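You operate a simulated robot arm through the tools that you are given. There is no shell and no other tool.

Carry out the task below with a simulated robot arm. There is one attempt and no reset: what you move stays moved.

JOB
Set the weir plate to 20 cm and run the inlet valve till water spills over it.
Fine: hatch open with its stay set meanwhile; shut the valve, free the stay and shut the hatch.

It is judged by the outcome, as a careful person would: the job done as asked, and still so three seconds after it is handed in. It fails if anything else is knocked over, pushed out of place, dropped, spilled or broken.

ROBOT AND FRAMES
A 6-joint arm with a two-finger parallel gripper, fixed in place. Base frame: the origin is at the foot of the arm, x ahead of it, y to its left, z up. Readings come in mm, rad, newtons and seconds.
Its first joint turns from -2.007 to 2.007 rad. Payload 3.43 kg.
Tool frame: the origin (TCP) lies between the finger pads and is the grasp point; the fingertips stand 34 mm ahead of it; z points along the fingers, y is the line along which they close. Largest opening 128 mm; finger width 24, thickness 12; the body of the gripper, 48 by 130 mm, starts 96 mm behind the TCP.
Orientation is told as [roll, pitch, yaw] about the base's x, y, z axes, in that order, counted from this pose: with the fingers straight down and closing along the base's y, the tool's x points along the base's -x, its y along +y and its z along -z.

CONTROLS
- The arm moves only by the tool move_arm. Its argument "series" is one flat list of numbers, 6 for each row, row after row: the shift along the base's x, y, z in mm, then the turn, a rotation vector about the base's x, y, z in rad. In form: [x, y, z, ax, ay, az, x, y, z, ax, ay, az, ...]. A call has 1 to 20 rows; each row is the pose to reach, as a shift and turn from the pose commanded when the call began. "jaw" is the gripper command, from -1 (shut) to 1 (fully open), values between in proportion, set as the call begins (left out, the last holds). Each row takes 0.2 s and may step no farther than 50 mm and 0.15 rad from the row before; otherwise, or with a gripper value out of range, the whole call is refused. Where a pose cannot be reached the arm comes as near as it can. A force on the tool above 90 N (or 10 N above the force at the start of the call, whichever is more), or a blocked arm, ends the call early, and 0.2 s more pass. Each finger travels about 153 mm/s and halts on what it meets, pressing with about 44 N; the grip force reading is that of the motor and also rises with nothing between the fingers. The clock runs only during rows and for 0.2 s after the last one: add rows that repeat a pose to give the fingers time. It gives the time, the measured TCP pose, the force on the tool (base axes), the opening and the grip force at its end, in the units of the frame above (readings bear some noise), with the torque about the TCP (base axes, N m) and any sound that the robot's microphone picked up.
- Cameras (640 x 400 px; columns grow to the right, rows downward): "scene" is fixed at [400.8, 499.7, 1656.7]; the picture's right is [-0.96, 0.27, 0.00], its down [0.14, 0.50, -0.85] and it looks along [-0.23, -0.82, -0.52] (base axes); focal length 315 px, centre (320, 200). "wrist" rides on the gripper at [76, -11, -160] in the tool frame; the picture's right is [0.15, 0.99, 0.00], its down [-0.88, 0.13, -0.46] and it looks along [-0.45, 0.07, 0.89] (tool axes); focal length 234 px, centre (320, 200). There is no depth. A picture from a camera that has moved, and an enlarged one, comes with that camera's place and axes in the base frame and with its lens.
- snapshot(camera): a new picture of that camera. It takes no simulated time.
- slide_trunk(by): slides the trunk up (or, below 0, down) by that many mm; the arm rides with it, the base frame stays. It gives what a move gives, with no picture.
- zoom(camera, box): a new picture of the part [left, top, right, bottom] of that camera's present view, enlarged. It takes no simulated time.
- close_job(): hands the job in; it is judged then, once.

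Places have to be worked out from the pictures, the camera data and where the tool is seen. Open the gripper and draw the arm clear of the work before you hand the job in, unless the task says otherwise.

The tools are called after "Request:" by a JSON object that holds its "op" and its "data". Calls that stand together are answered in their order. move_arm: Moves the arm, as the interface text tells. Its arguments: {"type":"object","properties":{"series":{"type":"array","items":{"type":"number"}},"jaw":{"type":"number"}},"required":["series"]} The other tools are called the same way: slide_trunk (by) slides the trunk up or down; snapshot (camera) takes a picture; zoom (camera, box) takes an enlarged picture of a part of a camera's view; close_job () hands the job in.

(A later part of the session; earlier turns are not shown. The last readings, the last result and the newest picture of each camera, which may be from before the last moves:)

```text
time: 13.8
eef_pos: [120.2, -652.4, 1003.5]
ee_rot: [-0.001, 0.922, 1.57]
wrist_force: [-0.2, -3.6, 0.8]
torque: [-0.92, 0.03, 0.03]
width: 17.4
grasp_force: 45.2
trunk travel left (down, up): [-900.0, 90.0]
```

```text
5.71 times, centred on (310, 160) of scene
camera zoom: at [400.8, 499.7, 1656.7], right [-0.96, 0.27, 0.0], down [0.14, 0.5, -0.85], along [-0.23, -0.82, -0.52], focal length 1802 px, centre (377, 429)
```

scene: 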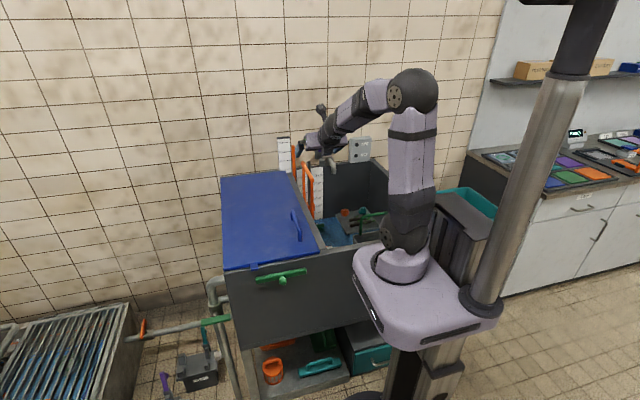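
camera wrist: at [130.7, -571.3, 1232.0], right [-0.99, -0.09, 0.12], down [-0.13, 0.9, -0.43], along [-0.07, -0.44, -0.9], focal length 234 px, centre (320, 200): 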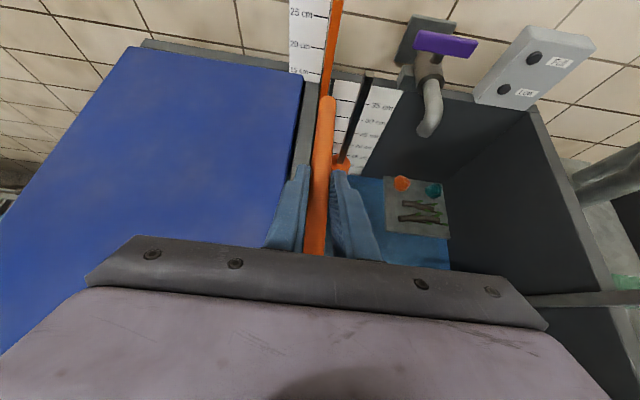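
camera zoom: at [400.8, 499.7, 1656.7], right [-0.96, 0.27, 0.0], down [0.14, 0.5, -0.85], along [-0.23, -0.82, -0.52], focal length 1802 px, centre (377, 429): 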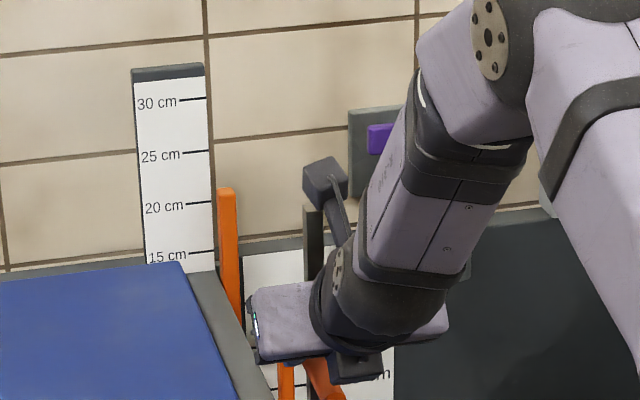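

In this view the wrist picture cuts off the post's top, but the scene view gives an apparent reading of about 21.2 cm, and parallax (post about 36 mm in front of the scale) makes it roughly 22.8 cm true. I lower another 26 mm and then release to check from eye level.

Request:
{"op": "move_arm", "data": {"series": [0, 0, -7, 0, 0, 0, 0, 0, -14, 0, 0, 0, 0, 0, -20, 0, 0, 0, 0, 0, -26, 0, 0, 0, 0, 0, -26, 0, 0, 0]}}

Request:
{"op": "zoom", "data": {"camera": "scene", "box": [270, 135, 310, 185]}}

Request:
{"op": "snapshot", "data": {"camera": "wrist"}}

```text
time: 15.0
eef_pos: [119.7, -653.4, 977.7]
ee_rot: [0.001, 0.923, 1.572]
wrist_force: [1.7, -3.5, 1.7]
torque: [-0.91, -0.04, -0.01]
width: 17.6
grasp_force: 45.1
trunk travel left (down, up): [-900.0, 90.0]
```

```text
8.00 times, centred on (290, 160) of scene
camera zoom: at [400.8, 499.7, 1656.7], right [-0.96, 0.27, 0.0], down [0.14, 0.5, -0.85], along [-0.23, -0.82, -0.52], focal length 2523 px, centre (560, 520)
```

zoom: 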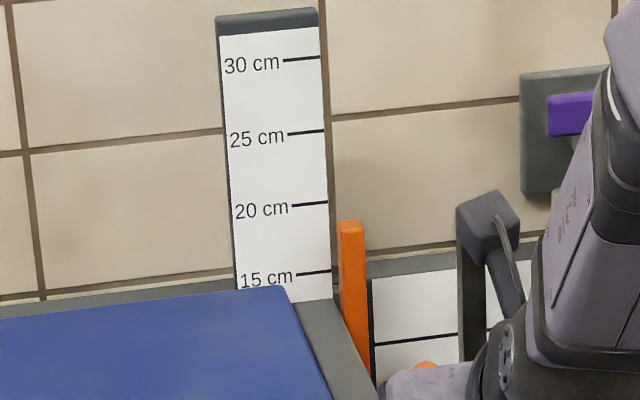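

```text
taken
camera wrist: at [130.7, -571.1, 1134.1], right [-0.99, -0.09, 0.12], down [-0.13, 0.9, -0.43], along [-0.07, -0.44, -0.9], focal length 234 px, centre (320, 200)
```

wrist: 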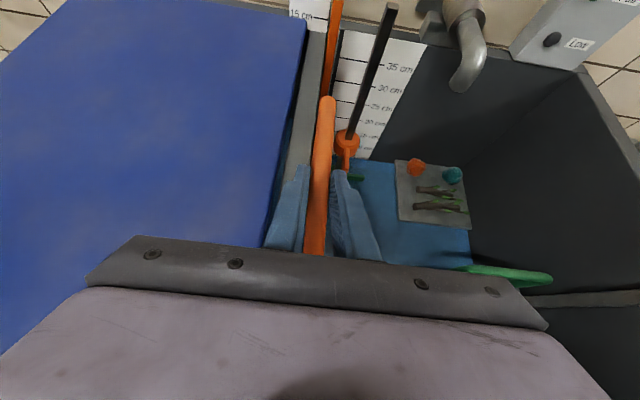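

Scene view: apparent reading about 18.2 cm, plus about 1.6 cm parallax, gives about 19.8 cm. I release the bow, back off, and flatten the tool to get a low-parallax look at the pointer.

Request:
{"op": "move_arm", "data": {"series": [0, 0, 0, 0, 0, 0, 0, 0, 0, 0, 0, 0, 0, 0, 0, 0, 0, 0], "jaw": 1}}

Request:
{"op": "move_arm", "data": {"series": [0, 24, 20, 0, 0, 0, 0, 48, 38, 0, 0, 0, -5, 75, 50, -0.1, 0, 0, -10, 100, 55, -0.2, 0, 0, -15, 120, 55, -0.3, 0, 0, -15, 125, 50, -0.4, 0, 0, -15, 125, 45, -0.4, 0, 0]}}

Request:
{"op": "snapshot", "data": {"camera": "wrist"}}

Request:
{"op": "snapshot", "data": {"camera": "scene"}}

```text
time: 15.8
eef_pos: [119.4, -652.3, 976.5]
ee_rot: [0.0, 0.921, 1.571]
wrist_force: [0.4, 0.3, -0.7]
torque: [0.02, 0.0, -0.01]
width: 127.8
grasp_force: 0.0
trunk travel left (down, up): [-900.0, 90.0]
```

```text
time: 17.4
eef_pos: [131.2, -524.0, 1022.8]
ee_rot: [0.019, 1.322, 1.573]
wrist_force: [-0.5, -0.4, 0.5]
torque: [0.02, 0.01, -0.02]
width: 127.8
grasp_force: 0.2
out of reach, approached as far as the arm can: row 3, 4, 5, 6, 7
trunk travel left (down, up): [-900.0, 90.0]
```

```text
taken
camera wrist: at [144.7, -387.7, 1135.5], right [-0.99, -0.02, 0.15], down [-0.12, 0.66, -0.74], along [-0.08, -0.75, -0.66], focal length 234 px, centre (320, 200)
```

wrist: 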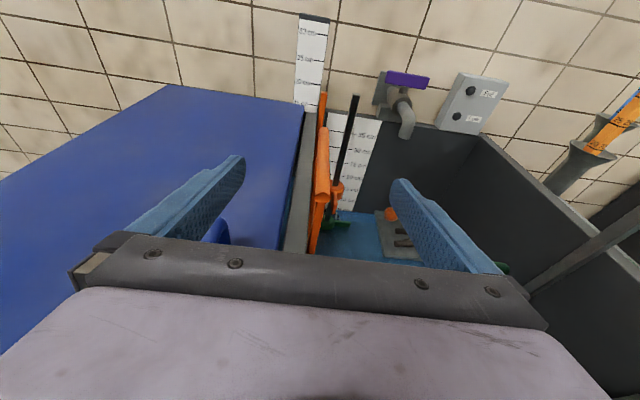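

```text
taken
```

scene: 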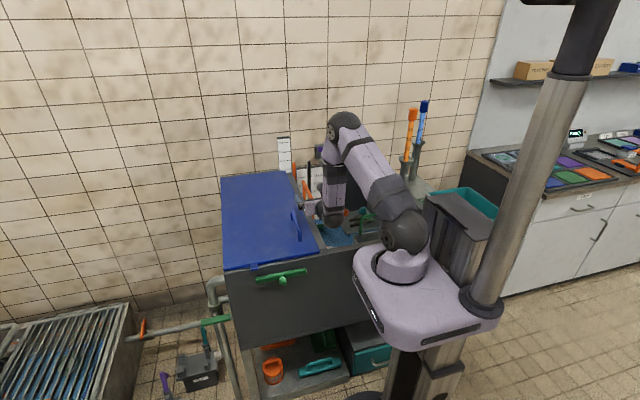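

The arm is now folded with the forearm upright but clear. I zoom on the pointer and the scale from this lower vantage.

Request:
{"op": "zoom", "data": {"camera": "wrist", "box": [280, 10, 360, 110]}}

Request:
{"op": "zoom", "data": {"camera": "wrist", "box": [290, 65, 350, 115]}}

Request:
{"op": "zoom", "data": {"camera": "scene", "box": [270, 135, 310, 185]}}

```text
4.00 times, centred on (320, 60) of wrist
camera zoom: at [144.7, -387.7, 1135.5], right [-0.99, -0.02, 0.15], down [-0.12, 0.66, -0.74], along [-0.08, -0.75, -0.66], focal length 937 px, centre (320, 760)
```

zoom: 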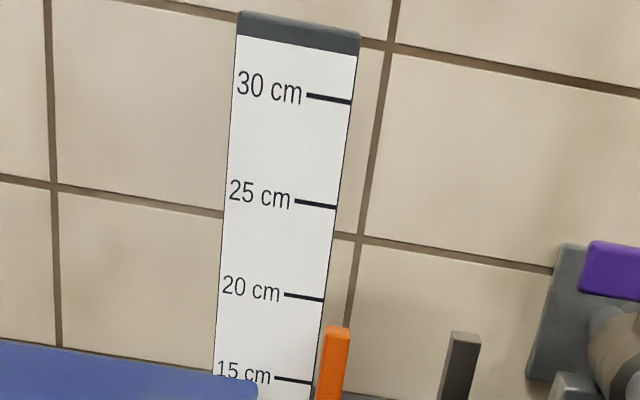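

```text
8.00 times, centred on (320, 90) of wrist
camera zoom: at [144.7, -387.7, 1135.5], right [-0.99, -0.02, 0.15], down [-0.12, 0.66, -0.74], along [-0.08, -0.75, -0.66], focal length 1873 px, centre (320, 1080)
```

zoom: 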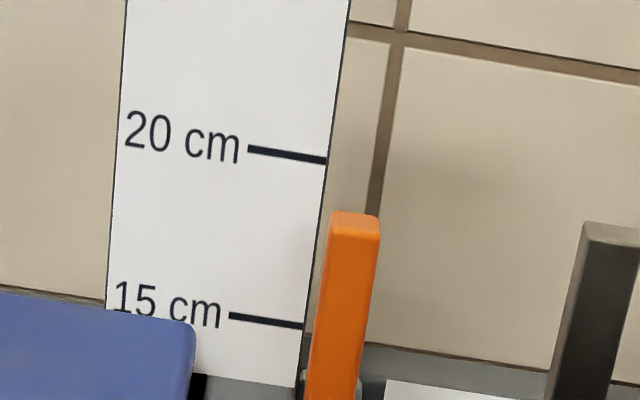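

```text
8.00 times, centred on (290, 160) of scene
camera zoom: at [400.8, 499.7, 1656.7], right [-0.96, 0.27, 0.0], down [0.14, 0.5, -0.85], along [-0.23, -0.82, -0.52], focal length 2523 px, centre (560, 520)
```

zoom: 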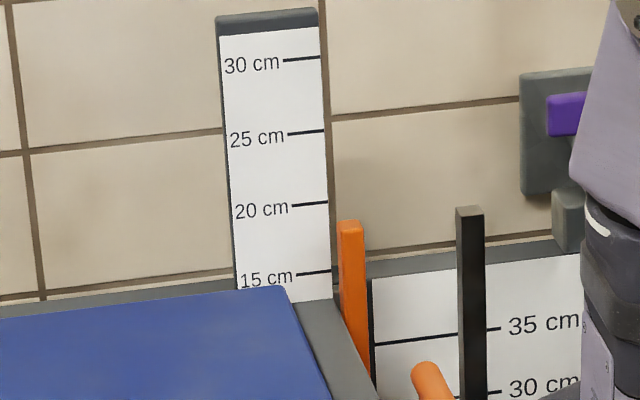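

The plate holds its place after release. I zoom tighter on the pointer tip in both cameras for a more exact reading.

Request:
{"op": "zoom", "data": {"camera": "wrist", "box": [305, 78, 333, 110]}}

Request:
{"op": "zoom", "data": {"camera": "scene", "box": [284, 152, 304, 172]}}

```text
12.50 times, centred on (319, 94) of wrist
camera zoom: at [144.7, -387.7, 1135.5], right [-0.99, -0.02, 0.15], down [-0.12, 0.66, -0.74], along [-0.08, -0.75, -0.66], focal length 2927 px, centre (332, 1525)
```

zoom: 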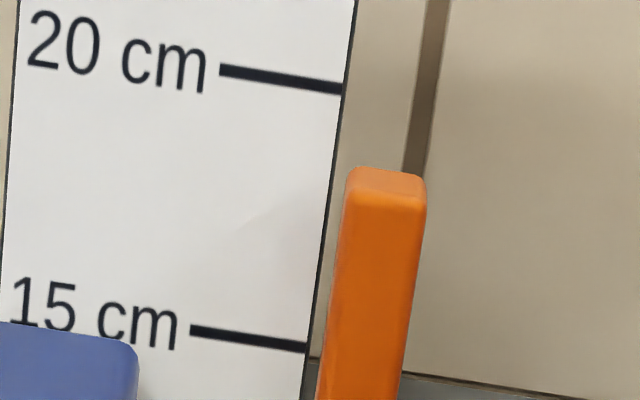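

```text
16.00 times, centred on (294, 162) of scene
camera zoom: at [400.8, 499.7, 1656.7], right [-0.96, 0.27, 0.0], down [0.14, 0.5, -0.85], along [-0.23, -0.82, -0.52], focal length 5046 px, centre (736, 808)
```

zoom: 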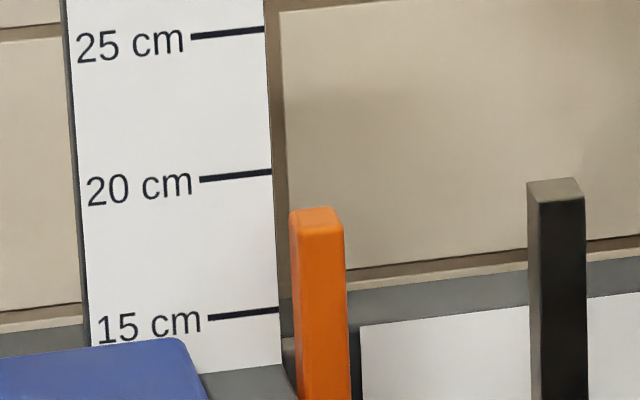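

By combining several views the pointer tip reads about 18.8 cm, so the plate is roughly 12 mm too low. Before correcting, I cross-check the crest itself against the tank gauge.

Request:
{"op": "zoom", "data": {"camera": "scene", "box": [285, 165, 335, 245]}}

Request:
{"op": "zoom", "data": {"camera": "wrist", "box": [290, 100, 400, 260]}}

```text
5.00 times, centred on (310, 205) of scene
camera zoom: at [400.8, 499.7, 1656.7], right [-0.96, 0.27, 0.0], down [0.14, 0.5, -0.85], along [-0.23, -0.82, -0.52], focal length 1577 px, centre (370, 175)
```

zoom: 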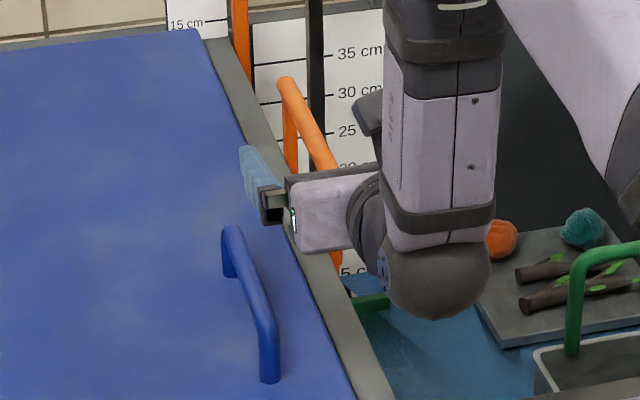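

```text
2.50 times, centred on (345, 180) of wrist
camera zoom: at [144.7, -387.7, 1135.5], right [-0.99, -0.02, 0.15], down [-0.12, 0.66, -0.74], along [-0.08, -0.75, -0.66], focal length 585 px, centre (258, 250)
```

zoom: 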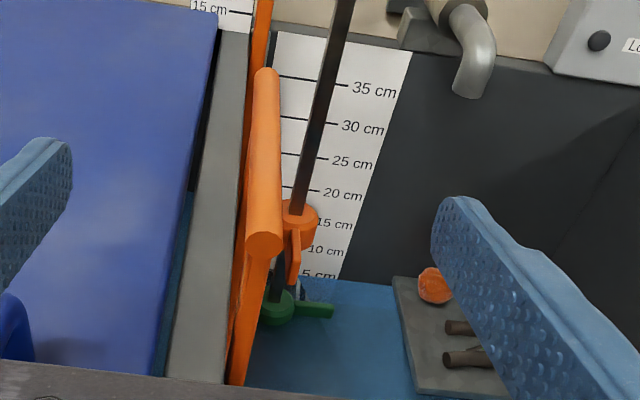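

The crest is hidden here, so I rely on the pointer scale. I go back to the bow to raise the plate by about 12 mm.

Request:
{"op": "move_arm", "data": {"series": [-3, -5, 8, 0.1, 0, 0, -6, -25, 8, 0.2, 0, 0, -9, -50, 5, 0.3, 0, 0, -11, -78, -5, 0.4, 0, 0, -11.5, -104, -26, 0.4, 0, 0, -11.5, -128, -46, 0.4, 0, 0, -11.5, -128, -46, 0.4, 0, 0]}}

Request:
{"op": "snapshot", "data": {"camera": "wrist"}}

```text
time: 19.0
eef_pos: [116.9, -651.8, 976.4]
ee_rot: [-0.001, 0.922, 1.57]
wrist_force: [0.1, 0.5, -0.1]
torque: [-0.01, -0.01, -0.01]
width: 128.0
grasp_force: 0.1
out of reach, approached as far as the arm can: row 1, 2, 3
trunk travel left (down, up): [-900.0, 90.0]
```

```text
taken
camera wrist: at [128.1, -569.8, 1133.7], right [-0.99, -0.09, 0.12], down [-0.13, 0.9, -0.43], along [-0.07, -0.44, -0.9], focal length 234 px, centre (320, 200)
```

wrist: 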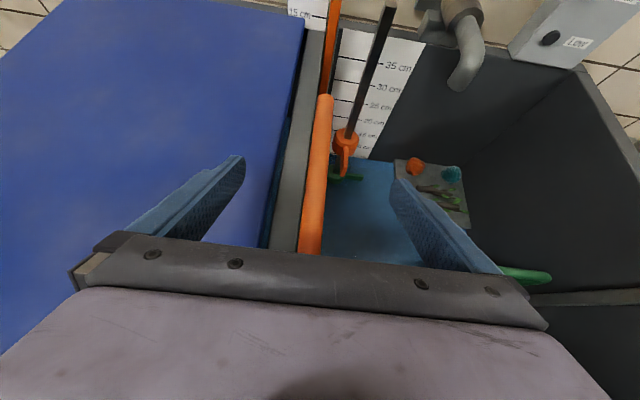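

Pose recovered; I nudge 2.5 mm in x to centre, close on the bar, then raise by 12 mm.

Request:
{"op": "move_arm", "data": {"series": [2.5, 0, 0, 0, 0, 0, 2.5, 0, 0, 0, 0, 0, 2.5, 0, 0, 0, 0, 0, 2.5, 0, 0, 0, 0, 0], "jaw": -1}}

Request:
{"op": "move_arm", "data": {"series": [0, 0, 4, 0, 0, 0, 0, 0, 8, 0, 0, 0, 0, 0, 12, 0, 0, 0, 0, 0, 12, 0, 0, 0]}}

Request:
{"op": "zoom", "data": {"camera": "scene", "box": [284, 148, 304, 168]}}

```text
time: 20.0
eef_pos: [121.3, -651.2, 976.3]
ee_rot: [0.001, 0.921, 1.57]
wrist_force: [0.1, 0.6, 1.6]
torque: [-0.09, -0.01, -0.07]
width: 17.6
grasp_force: 45.4
trunk travel left (down, up): [-900.0, 90.0]
```

```text
time: 21.0
eef_pos: [121.5, -650.7, 988.6]
ee_rot: [-0.002, 0.919, 1.569]
wrist_force: [-4.6, -3.6, -1.2]
torque: [0.11, 0.12, -0.08]
width: 17.6
grasp_force: 45.6
trunk travel left (down, up): [-900.0, 90.0]
```

```text
16.00 times, centred on (294, 158) of scene
camera zoom: at [400.8, 499.7, 1656.7], right [-0.96, 0.27, 0.0], down [0.14, 0.5, -0.85], along [-0.23, -0.82, -0.52], focal length 5046 px, centre (736, 872)
```

zoom: 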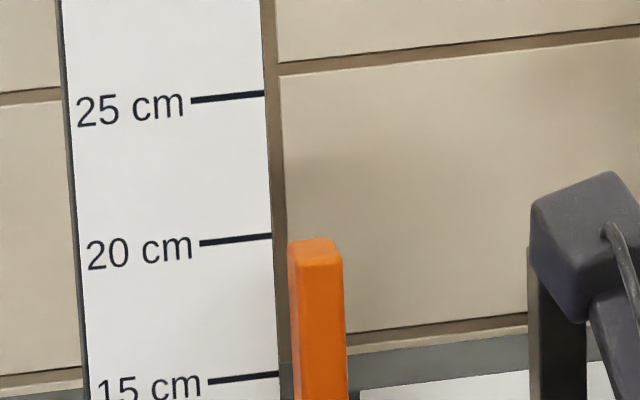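

Scene reading plus the 9 mm parallax correction now gives about 20.1 cm. I release gently (partly open), back off and re-check from a lower view.

Request:
{"op": "move_arm", "data": {"series": [0, 0, 0, 0, 0, 0, 0, 0, 0, 0, 0, 0, 0, 0, 0, 0, 0, 0], "jaw": 0}}

Request:
{"op": "move_arm", "data": {"series": [0, 24, 20, 0, 0, 0, 0, 48, 38, 0, 0, 0, 0, 75, 45, -0.1, 0, 0, 0, 100, 45, -0.2, 0, 0, 0, 120, 42, -0.3, 0, 0, 0, 125, 30, -0.4, 0, 0, 0, 125, 15, -0.45, 0, 0, 0, 125, 5, -0.5, 0, 0]}}

Request:
{"op": "snapshot", "data": {"camera": "wrist"}}

```text
time: 21.8
eef_pos: [120.4, -650.7, 988.9]
ee_rot: [0.0, 0.921, 1.572]
wrist_force: [1.3, -1.7, -0.5]
torque: [0.01, -0.01, 0.0]
width: 64.2
grasp_force: 0.1
trunk travel left (down, up): [-900.0, 90.0]
```

```text
time: 23.6
eef_pos: [134.9, -524.0, 994.4]
ee_rot: [0.013, 1.422, 1.575]
wrist_force: [-0.2, -0.2, -0.4]
torque: [0.01, -0.02, -0.01]
width: 63.9
grasp_force: 0.1
out of reach, approached as far as the arm can: row 3, 4, 5, 6, 7, 8
trunk travel left (down, up): [-900.0, 90.0]
```

```text
taken
camera wrist: at [147.9, -377.0, 1092.1], right [-0.99, -0.01, 0.15], down [-0.13, 0.58, -0.8], along [-0.07, -0.81, -0.58], focal length 234 px, centre (320, 200)
```

wrist: 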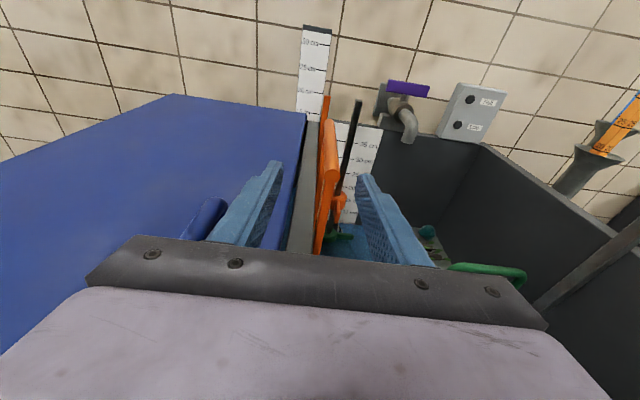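

The plate held. I zoom on the pointer from this lower camera height.

Request:
{"op": "zoom", "data": {"camera": "wrist", "box": [300, 80, 340, 120]}}

Request:
{"op": "zoom", "data": {"camera": "scene", "box": [284, 148, 304, 168]}}

Request:
{"op": "zoom", "data": {"camera": "wrist", "box": [290, 90, 400, 260]}}

```text
10.00 times, centred on (320, 100) of wrist
camera zoom: at [147.9, -377.0, 1092.1], right [-0.99, -0.01, 0.15], down [-0.13, 0.58, -0.8], along [-0.07, -0.81, -0.58], focal length 2342 px, centre (320, 1200)
```

zoom: 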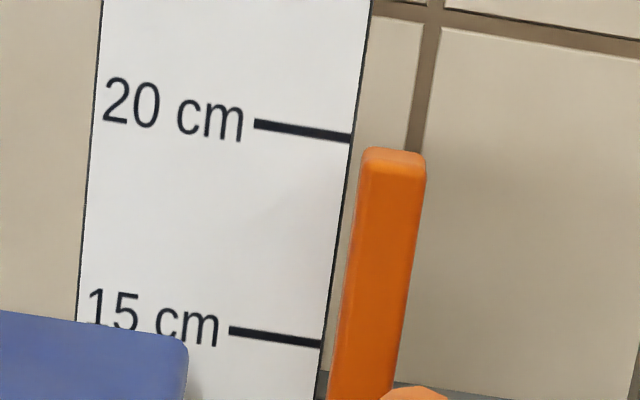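

```text
16.00 times, centred on (294, 158) of scene
camera zoom: at [400.8, 499.7, 1656.7], right [-0.96, 0.27, 0.0], down [0.14, 0.5, -0.85], along [-0.23, -0.82, -0.52], focal length 5046 px, centre (736, 872)
```

zoom: 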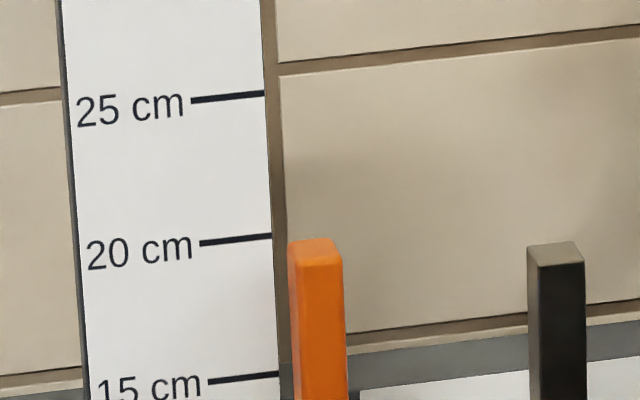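

```text
2.35 times, centred on (345, 175) of wrist
camera zoom: at [147.9, -377.0, 1092.1], right [-0.99, -0.01, 0.15], down [-0.13, 0.58, -0.8], along [-0.07, -0.81, -0.58], focal length 551 px, centre (261, 259)
```

zoom: 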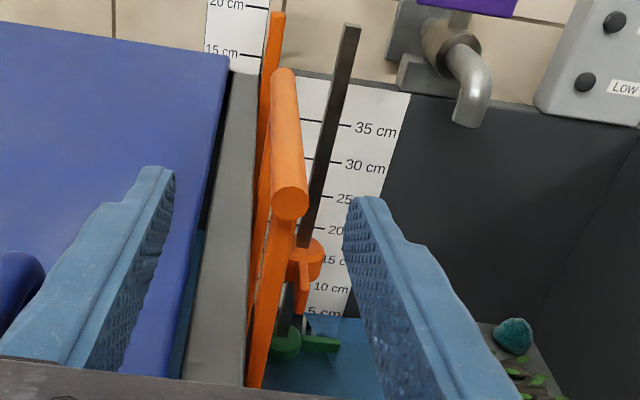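

Both views agree: the pointer tip reads about 20.0–20.1 cm, so the weir is set. Now the hatch: I lift away and go to the front, tool horizontal along -y, to line up with the front end of the hatch handle.

Request:
{"op": "move_arm", "data": {"series": [0, 10, 40, 0, 0, 0, 0, 25, 80, 0, 0, 0, 20, 60, 90, -0.05, 0, 0, 40, 100, 90, -0.1, 0, 0, 60, 140, 85, -0.148, 0, 0, 75, 180, 75, -0.148, 0, 0, 80, 215, 60, -0.148, 0, 0, 80, 240, 40, -0.148, 0, 0, 80, 255, 20, -0.148, 0, 0]}}

Request:
{"op": "snapshot", "data": {"camera": "wrist"}}

Request:
{"op": "snapshot", "data": {"camera": "scene"}}

```text
time: 25.6
eef_pos: [217.5, -267.1, 1014.3]
ee_rot: [-0.409, 1.57, 1.161]
wrist_force: [0.3, -0.2, 0.5]
torque: [0.02, -0.01, -0.01]
width: 64.0
grasp_force: 0.0
out of reach, approached as far as the arm can: row 5, 6
trunk travel left (down, up): [-900.0, 90.0]
```

```text
taken
camera wrist: at [227.3, -106.8, 1089.2], right [-0.99, 0.0, 0.15], down [-0.13, 0.46, -0.88], along [-0.07, -0.89, -0.45], focal length 234 px, centre (320, 200)
```

wrist: 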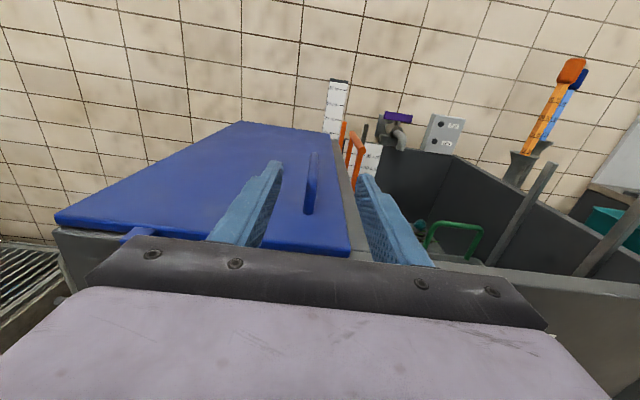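

```text
taken
```

scene: 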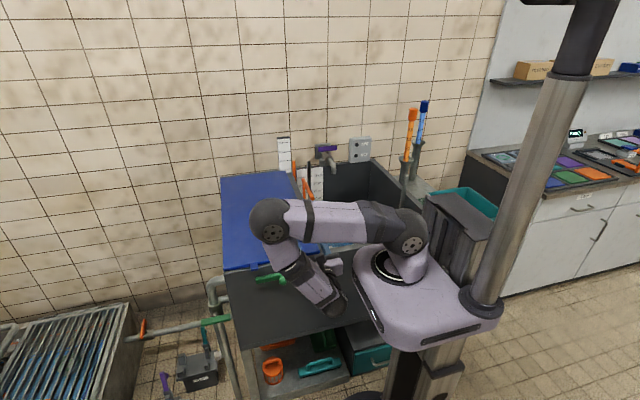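

The tool is horizontal in front of the hatch and the handle lies ahead between the fingers. I zoom to measure its front end.

Request:
{"op": "zoom", "data": {"camera": "wrist", "box": [240, 130, 400, 250]}}

Request:
{"op": "zoom", "data": {"camera": "scene", "box": [210, 160, 330, 300]}}

```text
3.33 times, centred on (320, 190) of wrist
camera zoom: at [227.3, -106.8, 1089.2], right [-0.99, 0.0, 0.15], down [-0.13, 0.46, -0.88], along [-0.07, -0.89, -0.45], focal length 781 px, centre (320, 233)
```

zoom: 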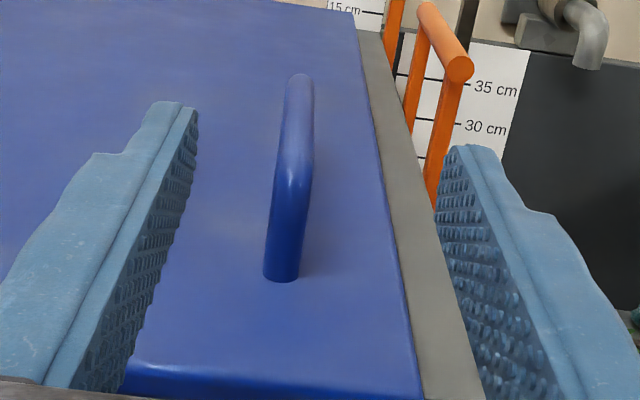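

```text
2.86 times, centred on (270, 230) of scene
camera zoom: at [400.8, 499.7, 1656.7], right [-0.96, 0.27, 0.0], down [0.14, 0.5, -0.85], along [-0.23, -0.82, -0.52], focal length 901 px, centre (463, 114)
```

zoom: 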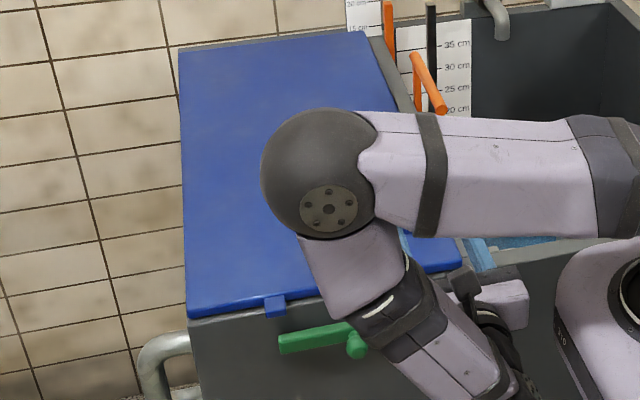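

The handle bar is at x≈219, z≈968, from y≈-390 to -525. I lower to its height and slide the fingers along both sides of its front part.

Request:
{"op": "move_arm", "data": {"series": [1.5, -12, -20, 0, 0, 0, 1.5, -28, -46, 0, 0, 0, 1.5, -60, -46, 0, 0, 0, 1.5, -92, -46, 0, 0, 0, 1.5, -124, -46, 0, 0, 0, 1.5, -151, -46, 0, 0, 0, 1.5, -151, -46, 0, 0, 0]}}

Request:
{"op": "snapshot", "data": {"camera": "wrist"}}

Request:
{"op": "zoom", "data": {"camera": "wrist", "box": [240, 120, 400, 250]}}

Request:
{"op": "snapshot", "data": {"camera": "scene"}}

```text
time: 27.2
eef_pos: [221.8, -419.2, 969.5]
ee_rot: [0.376, 1.568, 1.951]
wrist_force: [1.5, -0.3, 0.5]
torque: [-0.02, 0.0, 0.01]
width: 64.3
grasp_force: 0.0
trunk travel left (down, up): [-900.0, 90.0]
```

```text
taken
camera wrist: at [232.3, -258.0, 1044.8], right [-0.99, 0.0, 0.15], down [-0.13, 0.46, -0.88], along [-0.07, -0.89, -0.45], focal length 234 px, centre (320, 200)
```

wrist: 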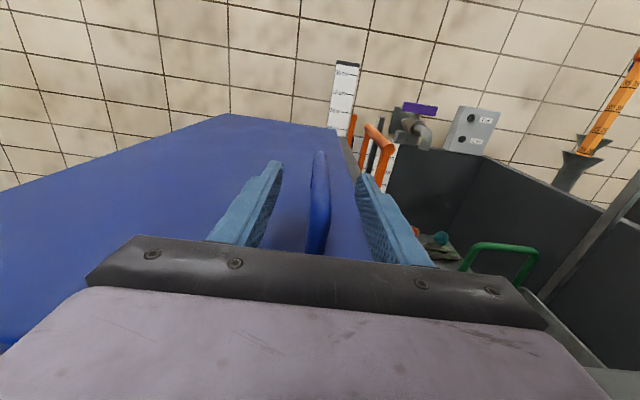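

```text
3.08 times, centred on (320, 185) of wrist
camera zoom: at [232.3, -258.0, 1044.8], right [-0.99, 0.0, 0.15], down [-0.13, 0.46, -0.88], along [-0.07, -0.89, -0.45], focal length 720 px, centre (320, 246)
```

zoom: 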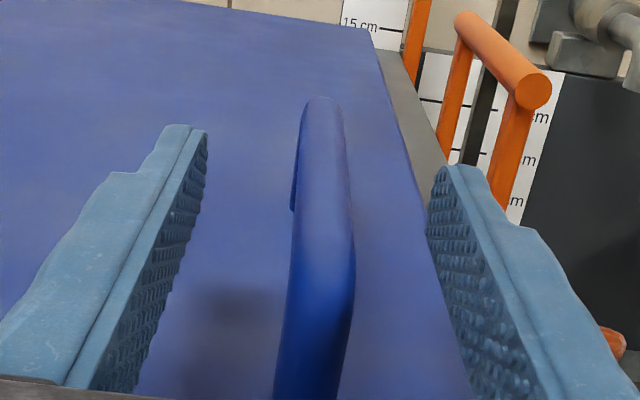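

```text
taken
```

scene: 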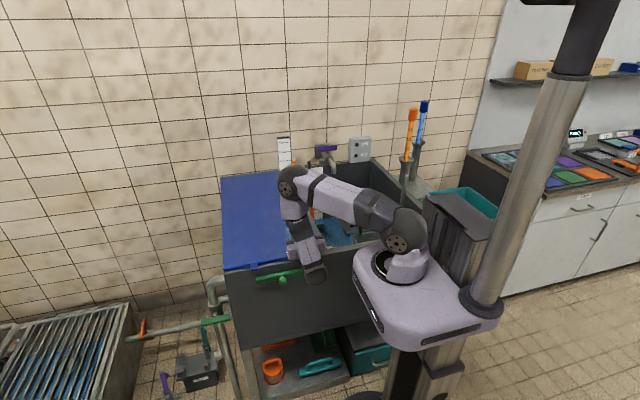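

The bar sits between the fingers. I close on it.

Request:
{"op": "move_arm", "data": {"series": [0, 0, 0, 0, 0, 0, 0, 0, 0, 0, 0, 0, 0, 0, 0, 0, 0, 0], "jaw": -1}}

Request:
{"op": "zoom", "data": {"camera": "wrist", "box": [240, 120, 400, 250]}}

```text
time: 28.0
eef_pos: [220.7, -417.9, 968.9]
ee_rot: [0.043, 1.569, 1.612]
wrist_force: [-8.6, -3.9, -1.3]
torque: [-0.69, 0.16, 0.64]
width: 16.1
grasp_force: 44.9
trunk travel left (down, up): [-900.0, 90.0]
```

```text
3.08 times, centred on (320, 185) of wrist
camera zoom: at [230.9, -258.3, 1044.9], right [-0.99, 0.0, 0.15], down [-0.13, 0.46, -0.88], along [-0.07, -0.89, -0.45], focal length 720 px, centre (320, 246)
```

zoom: 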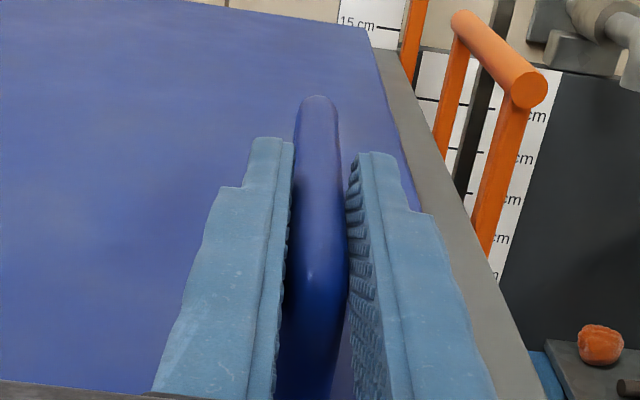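

Gripped at 16 mm. I test-lift the hatch along its arc about the hinge (x≈500, z≈920) by 0.1 rad, rolling the tool with it.

Request:
{"op": "move_arm", "data": {"series": [0.6, 0, 3.5, 0, 0.0125, 0, 1.3, 0, 7, 0, 0.025, 0, 2, 0, 10.5, 0, 0.0375, 0, 2.75, 0, 14, 0, 0.05, 0, 4.4, 0, 20.9, 0, 0.075, 0, 6.2, 0, 27.8, 0, 0.1, 0]}}

Request:
{"op": "snapshot", "data": {"camera": "wrist"}}

Request:
{"op": "zoom", "data": {"camera": "scene", "box": [210, 160, 340, 300]}}

```text
time: 29.4
eef_pos: [226.9, -418.5, 994.6]
ee_rot: [1.53, 1.469, 3.102]
wrist_force: [12.1, 10.5, -13.6]
torque: [0.83, -0.23, -1.56]
width: 15.8
grasp_force: 44.8
trunk travel left (down, up): [-900.0, 90.0]
```

```text
taken
camera wrist: at [244.8, -258.4, 1069.9], right [-0.97, 0.0, 0.25], down [-0.22, 0.46, -0.86], along [-0.11, -0.89, -0.45], focal length 234 px, centre (320, 200)
```

wrist: 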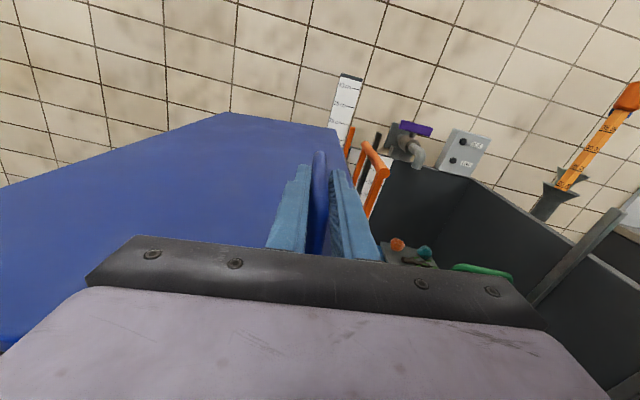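

```text
2.86 times, centred on (275, 230) of scene
camera zoom: at [400.8, 499.7, 1656.7], right [-0.96, 0.27, 0.0], down [0.14, 0.5, -0.85], along [-0.23, -0.82, -0.52], focal length 901 px, centre (449, 114)
```

zoom: 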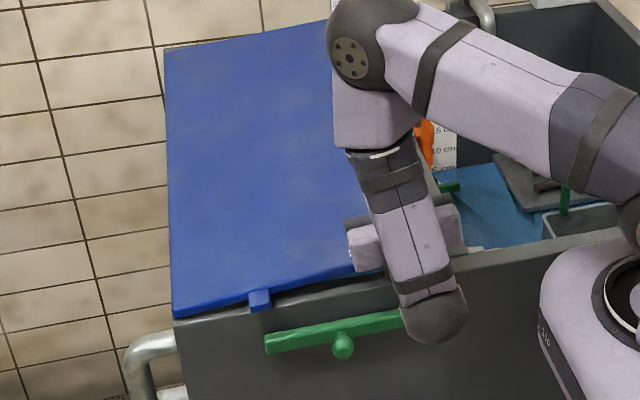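

The hatch is lifting, with about 14 N at the handle and a small sideways force suggesting the hinge axis is a bit lower. I continue the arc to 0.4 rad with the hinge at z≈910.

Request:
{"op": "move_arm", "data": {"series": [4.6, 0, 13.6, 0, 0.05, 0, 9.9, 0, 26.9, 0, 0.1, 0, 15.9, 0, 39.9, 0, 0.15, 0, 22.5, 0, 52.6, 0, 0.2, 0, 29.7, 0, 65, 0, 0.25, 0, 37.5, 0, 76.9, 0, 0.3, 0]}}

Request:
{"op": "snapshot", "data": {"camera": "wrist"}}

Request:
{"op": "snapshot", "data": {"camera": "scene"}}

```text
time: 30.8
eef_pos: [265.3, -419.2, 1071.8]
ee_rot: [1.561, 1.169, 3.134]
wrist_force: [16.3, 11.4, -20.9]
torque: [-1.22, -0.29, -1.3]
width: 15.7
grasp_force: 44.5
trunk travel left (down, up): [-900.0, 90.0]
```

```text
taken
camera wrist: at [303.7, -258.4, 1138.4], right [-0.85, 0.0, 0.52], down [-0.47, 0.46, -0.76], along [-0.24, -0.89, -0.39], focal length 234 px, centre (320, 200)
```

wrist: 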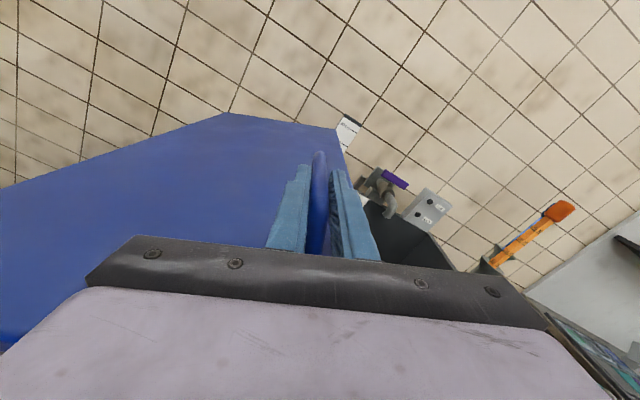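

```text
taken
```

scene: 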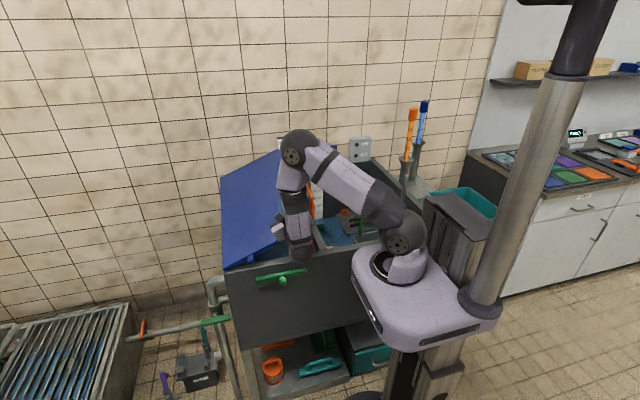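

The hatch opens smoothly (about 24° now) with modest forces; the tool is pulling slightly outward, so I trim the arc inward by ~2 mm and continue to about 0.8 rad.

Request:
{"op": "move_arm", "data": {"series": [10.4, 0, 9.7, 0, 0.05, 0, 19.5, 0, 20.4, 0, 0.1, 0, 29, 0, 30.6, 0, 0.15, 0, 39, 0, 40.4, 0, 0.2, 0, 49.5, 0, 49.6, 0, 0.25, 0, 60.5, 0, 58.3, 0, 0.3, 0, 71.9, 0, 66.4, 0, 0.35, 0, 83.7, 0, 74, 0, 0.4, 0]}}

Request:
{"op": "snapshot", "data": {"camera": "scene"}}

```text
time: 32.6
eef_pos: [341.7, -418.8, 1148.9]
ee_rot: [1.575, 0.772, 3.139]
wrist_force: [-12.0, 4.0, 6.7]
torque: [2.01, 0.11, 0.02]
width: 16.0
grasp_force: 44.8
trunk travel left (down, up): [-900.0, 90.0]
```

```text
taken
```

scene: 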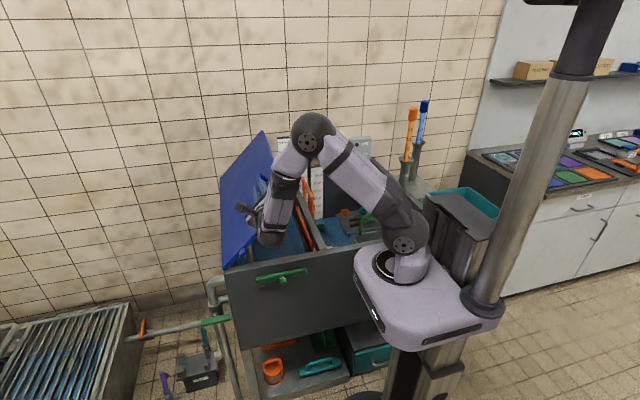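

The measured points give a refined hinge at about (512, 904) and radius 298 mm; the hatch is about 43° open. I continue along this corrected arc to about 72°.

Request:
{"op": "move_arm", "data": {"series": [6.8, 0, 12.5, 0, 0.0, 0, 19.7, 0, 20, 0, 0.05, 0, 33, 0, 26.8, 0, 0.1, 0, 46.6, 0, 33, 0, 0.15, 0, 60.5, 0, 38.4, 0, 0.2, 0, 74.6, 0, 43.2, 0, 0.25, 0, 88.9, 0, 47.3, 0, 0.3, 0, 103.5, 0, 50.6, 0, 0.35, 0, 118.2, 0, 53.2, 0, 0.4, 0, 133, 0, 55.1, 0, 0.45, 0]}}

Request:
{"op": "snapshot", "data": {"camera": "scene"}}

Request:
{"op": "snapshot", "data": {"camera": "wrist"}}

```text
time: 34.8
eef_pos: [481.1, -419.3, 1196.1]
ee_rot: [1.559, 0.308, 3.139]
wrist_force: [0.8, 16.4, -36.6]
torque: [-1.81, -0.19, -0.88]
width: 16.3
grasp_force: 45.2
trunk travel left (down, up): [-900.0, 90.0]
```

```text
taken
```

scene: 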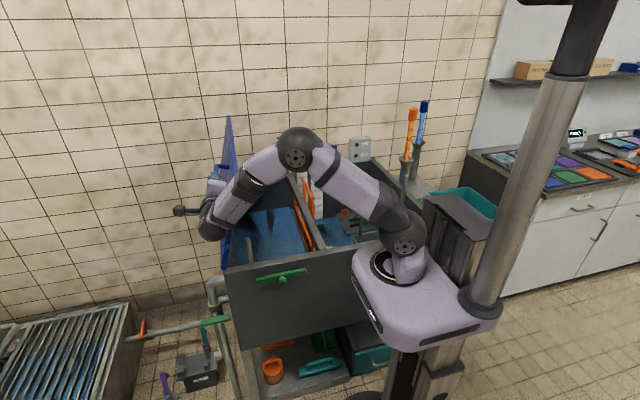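

```text
taken
camera wrist: at [555.3, -258.4, 1209.1], right [-0.16, -0.01, 0.99], down [-0.88, 0.46, -0.14], along [-0.45, -0.89, -0.08], focal length 234 px, centre (320, 200)
```

wrist: 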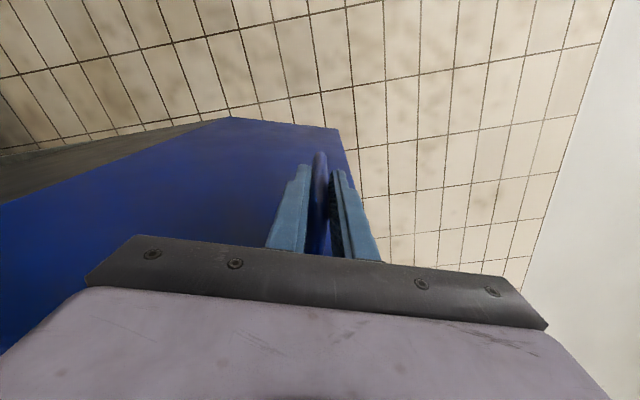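

The fit over the larger arc puts the hinge at (500, 912), radius 285 mm, and the hatch at about 75°. I continue gently to just past vertical, watching for a stop.

Request:
{"op": "move_arm", "data": {"series": [10.1, 0, -4.4, 0, 0.06, 0, 20.1, 0, -4.3, 0, 0.11, 0, 32.5, 0, -4.7, 0, 0.16, 0, 44.9, 0, -5.6, 0, 0.21, 0, 57.2, 0, -7.1, 0, 0.255, 0, 69.5, 0, -9.1, 0, 0.3, 0, 81.6, 0, -11.6, 0, 0.345, 0]}}

Request:
{"op": "snapshot", "data": {"camera": "scene"}}

Request:
{"op": "zoom", "data": {"camera": "scene", "box": [190, 100, 340, 310]}}

```text
time: 36.4
eef_pos: [558.8, -418.4, 1188.3]
ee_rot: [1.569, -0.03, 3.138]
wrist_force: [-2.4, 6.8, -20.2]
torque: [-1.46, -0.27, -0.92]
width: 16.0
grasp_force: 45.5
trunk travel left (down, up): [-900.0, 90.0]
```

```text
taken
```

scene: 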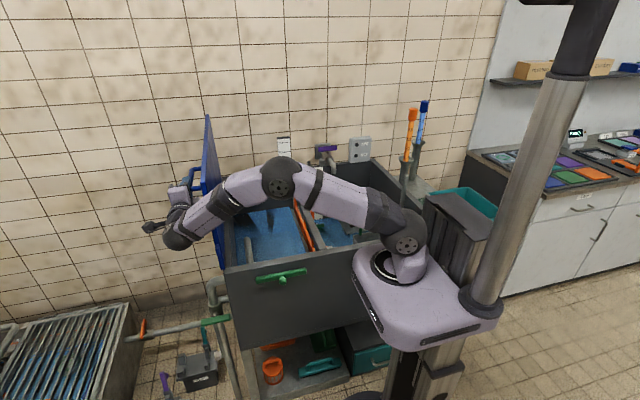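

```text
1.90 times, centred on (265, 205) of scene
camera zoom: at [400.8, 499.7, 1656.7], right [-0.96, 0.27, 0.0], down [0.14, 0.5, -0.85], along [-0.23, -0.82, -0.52], focal length 601 px, centre (425, 190)
```

zoom: 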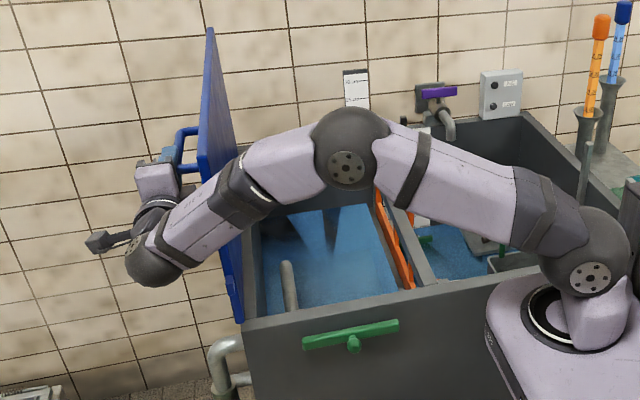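

The hatch is about 91° open and nearly balanced. I continue slowly in small steps to find where its end stop is.

Request:
{"op": "move_arm", "data": {"series": [4.5, 0, -2.5, 0, 0.02, 0, 9, 0, -4.9, 0, 0.04, 0, 13.7, 0, -6.3, 0, 0.055, 0, 18.4, 0, -7.7, 0, 0.07, 0]}}

Request:
{"op": "snapshot", "data": {"camera": "wrist"}}

```text
time: 37.4
eef_pos: [579.0, -418.2, 1183.5]
ee_rot: [1.572, -0.095, 3.139]
wrist_force: [-0.8, 9.3, -8.6]
torque: [0.05, -0.09, -1.53]
width: 15.8
grasp_force: 45.0
trunk travel left (down, up): [-900.0, 90.0]
```

```text
taken
camera wrist: at [652.2, -258.3, 1165.0], right [0.24, 0.0, 0.97], down [-0.86, 0.46, 0.21], along [-0.44, -0.89, 0.11], focal length 234 px, centre (320, 200)
```

wrist: 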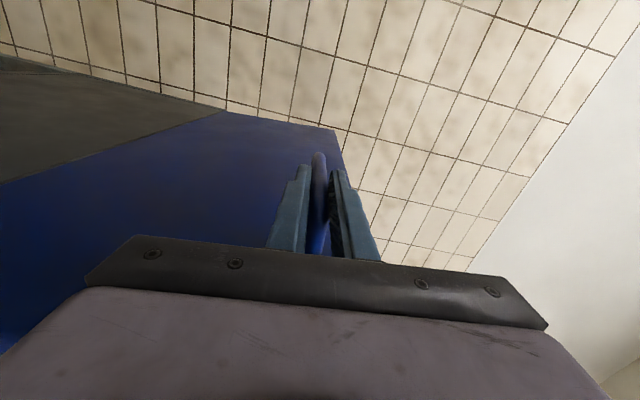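

No stop yet at about 95°. I continue a few more degrees in small steps.

Request:
{"op": "move_arm", "data": {"series": [4.6, 0, -1.6, 0, 0.018, 0, 9.2, 0, -3.3, 0, 0.036, 0, 13.8, 0, -5, 0, 0.054, 0, 18.3, 0, -6.9, 0, 0.072, 0]}}

Request:
{"op": "snapshot", "data": {"camera": "scene"}}

```text
time: 38.4
eef_pos: [598.1, -417.9, 1176.9]
ee_rot: [1.57, -0.167, 3.14]
wrist_force: [-1.1, 5.9, -8.1]
torque: [-0.11, -0.07, -0.66]
width: 16.0
grasp_force: 45.1
trunk travel left (down, up): [-900.0, 90.0]
```

```text
taken
```

scene: 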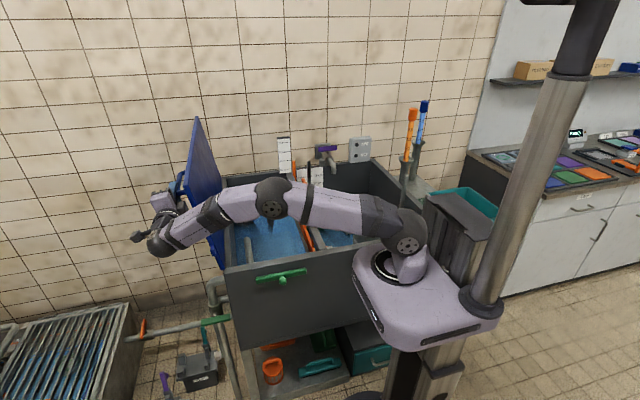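

The hatch is at about 99° with nearly no load. I zoom in on the lug and stay from the scene camera to judge how they will meet.

Request:
{"op": "zoom", "data": {"camera": "scene", "box": [190, 190, 320, 300]}}

Request:
{"op": "zoom", "data": {"camera": "scene", "box": [140, 110, 290, 270]}}

```text
3.64 times, centred on (255, 245) of scene
camera zoom: at [400.8, 499.7, 1656.7], right [-0.96, 0.27, 0.0], down [0.14, 0.5, -0.85], along [-0.23, -0.82, -0.52], focal length 1147 px, centre (556, 36)
```

zoom: 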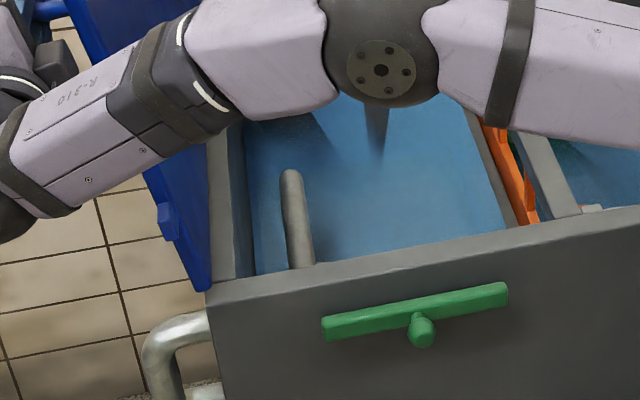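

```text
2.50 times, centred on (215, 190) of scene
camera zoom: at [400.8, 499.7, 1656.7], right [-0.96, 0.27, 0.0], down [0.14, 0.5, -0.85], along [-0.23, -0.82, -0.52], focal length 788 px, centre (582, 225)
```

zoom: 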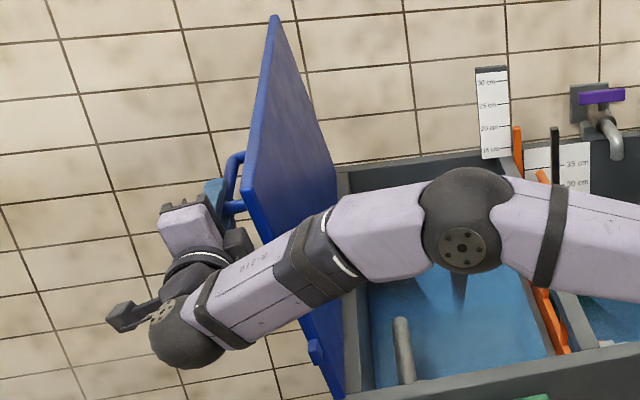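

I keep opening in small steps to find the stop.

Request:
{"op": "move_arm", "data": {"series": [4.5, 0, -1.8, 0, 0.018, 0, 9, 0, -3.6, 0, 0.036, 0, 13.5, 0, -5.5, 0, 0.054, 0, 18, 0, -7.5, 0, 0.072, 0]}}

Request:
{"op": "move_arm", "data": {"series": [4.4, 0, -2, 0, 0.018, 0, 8.8, 0, -4, 0, 0.036, 0, 13.2, 0, -6.2, 0, 0.054, 0, 17.5, 0, -8.5, 0, 0.072, 0]}}

```text
time: 39.4
eef_pos: [614.0, -417.1, 1170.7]
ee_rot: [1.574, -0.236, 3.138]
wrist_force: [-2.8, 3.9, 3.2]
torque: [0.99, -0.27, 0.45]
width: 15.9
grasp_force: 45.3
trunk travel left (down, up): [-900.0, 90.0]
```

```text
time: 40.4
eef_pos: [615.0, -418.7, 1170.4]
ee_rot: [1.582, -0.297, 3.128]
wrist_force: [-18.6, -9.2, 29.4]
torque: [1.59, 0.12, -1.22]
width: 16.1
grasp_force: 45.3
out of reach, approached as far as the arm can: row 4
trunk travel left (down, up): [-900.0, 90.0]
```

The hatch met its stop at about 102° (no further movement, force rising). I back the command off to relieve it, then open the jaws; past vertical it should rest on its stop.

Request:
{"op": "move_arm", "data": {"series": [-8, 0, 4, 0, -0.036, 0, -16, 0, 8, 0, -0.072, 0, -16, 0, 8, 0, -0.072, 0]}}

Request:
{"op": "move_arm", "data": {"series": [0, 0, 0, 0, 0, 0, 0, 0, 0, 0, 0, 0], "jaw": -0.6}}

Request:
{"op": "snapshot", "data": {"camera": "wrist"}}

Request:
{"op": "snapshot", "data": {"camera": "scene"}}

```text
time: 41.2
eef_pos: [610.9, -417.7, 1170.9]
ee_rot: [1.576, -0.23, -3.136]
wrist_force: [12.5, -16.8, 26.4]
torque: [2.29, 0.21, 0.96]
width: 16.2
grasp_force: 45.3
trunk travel left (down, up): [-900.0, 90.0]
```

```text
time: 41.8
eef_pos: [608.6, -416.5, 1167.0]
ee_rot: [1.57, -0.241, 3.139]
wrist_force: [2.1, 1.1, 4.0]
torque: [-0.17, 0.01, 0.07]
width: 28.1
grasp_force: 1.7
trunk travel left (down, up): [-900.0, 90.0]
```

```text
taken
camera wrist: at [679.2, -255.8, 1136.7], right [0.38, 0.0, 0.93], down [-0.82, 0.46, 0.34], along [-0.42, -0.89, 0.17], focal length 234 px, centre (320, 200)
```

wrist: 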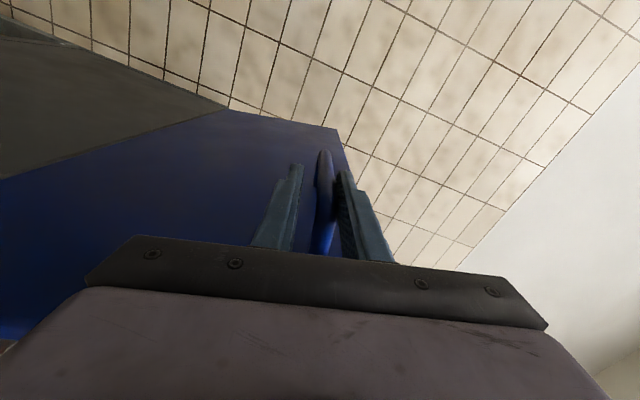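

```text
taken
```

scene: 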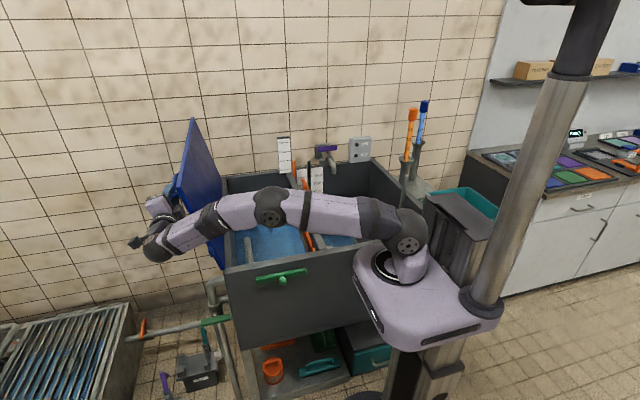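

The hatch stays put with the grip loosened. I open further and withdraw straight back along +y.

Request:
{"op": "move_arm", "data": {"series": [0, 0, 0, 0, 0, 0, 0, 0, 0, 0, 0, 0], "jaw": -0.1}}

Request:
{"op": "zoom", "data": {"camera": "wrist", "box": [240, 120, 400, 260]}}

```text
time: 42.4
eef_pos: [608.5, -417.9, 1167.0]
ee_rot: [1.572, -0.239, 3.139]
wrist_force: [-0.8, -0.5, 0.2]
torque: [-0.01, 0.03, 0.01]
width: 57.7
grasp_force: 0.0
trunk travel left (down, up): [-900.0, 90.0]
```

```text
2.86 times, centred on (320, 190) of wrist
camera zoom: at [679.2, -256.9, 1137.5], right [0.38, 0.0, 0.93], down [-0.82, 0.46, 0.34], along [-0.42, -0.89, 0.17], focal length 669 px, centre (320, 229)
```

zoom: 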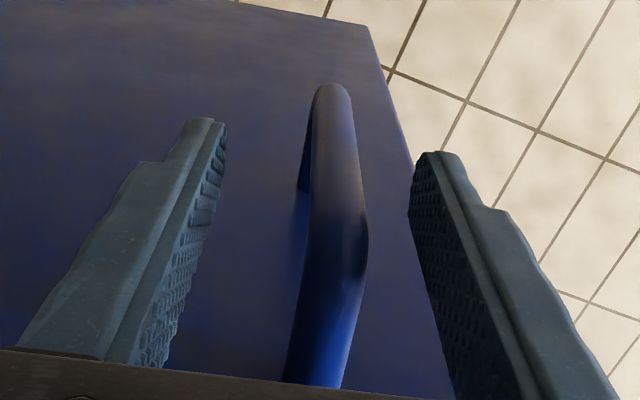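

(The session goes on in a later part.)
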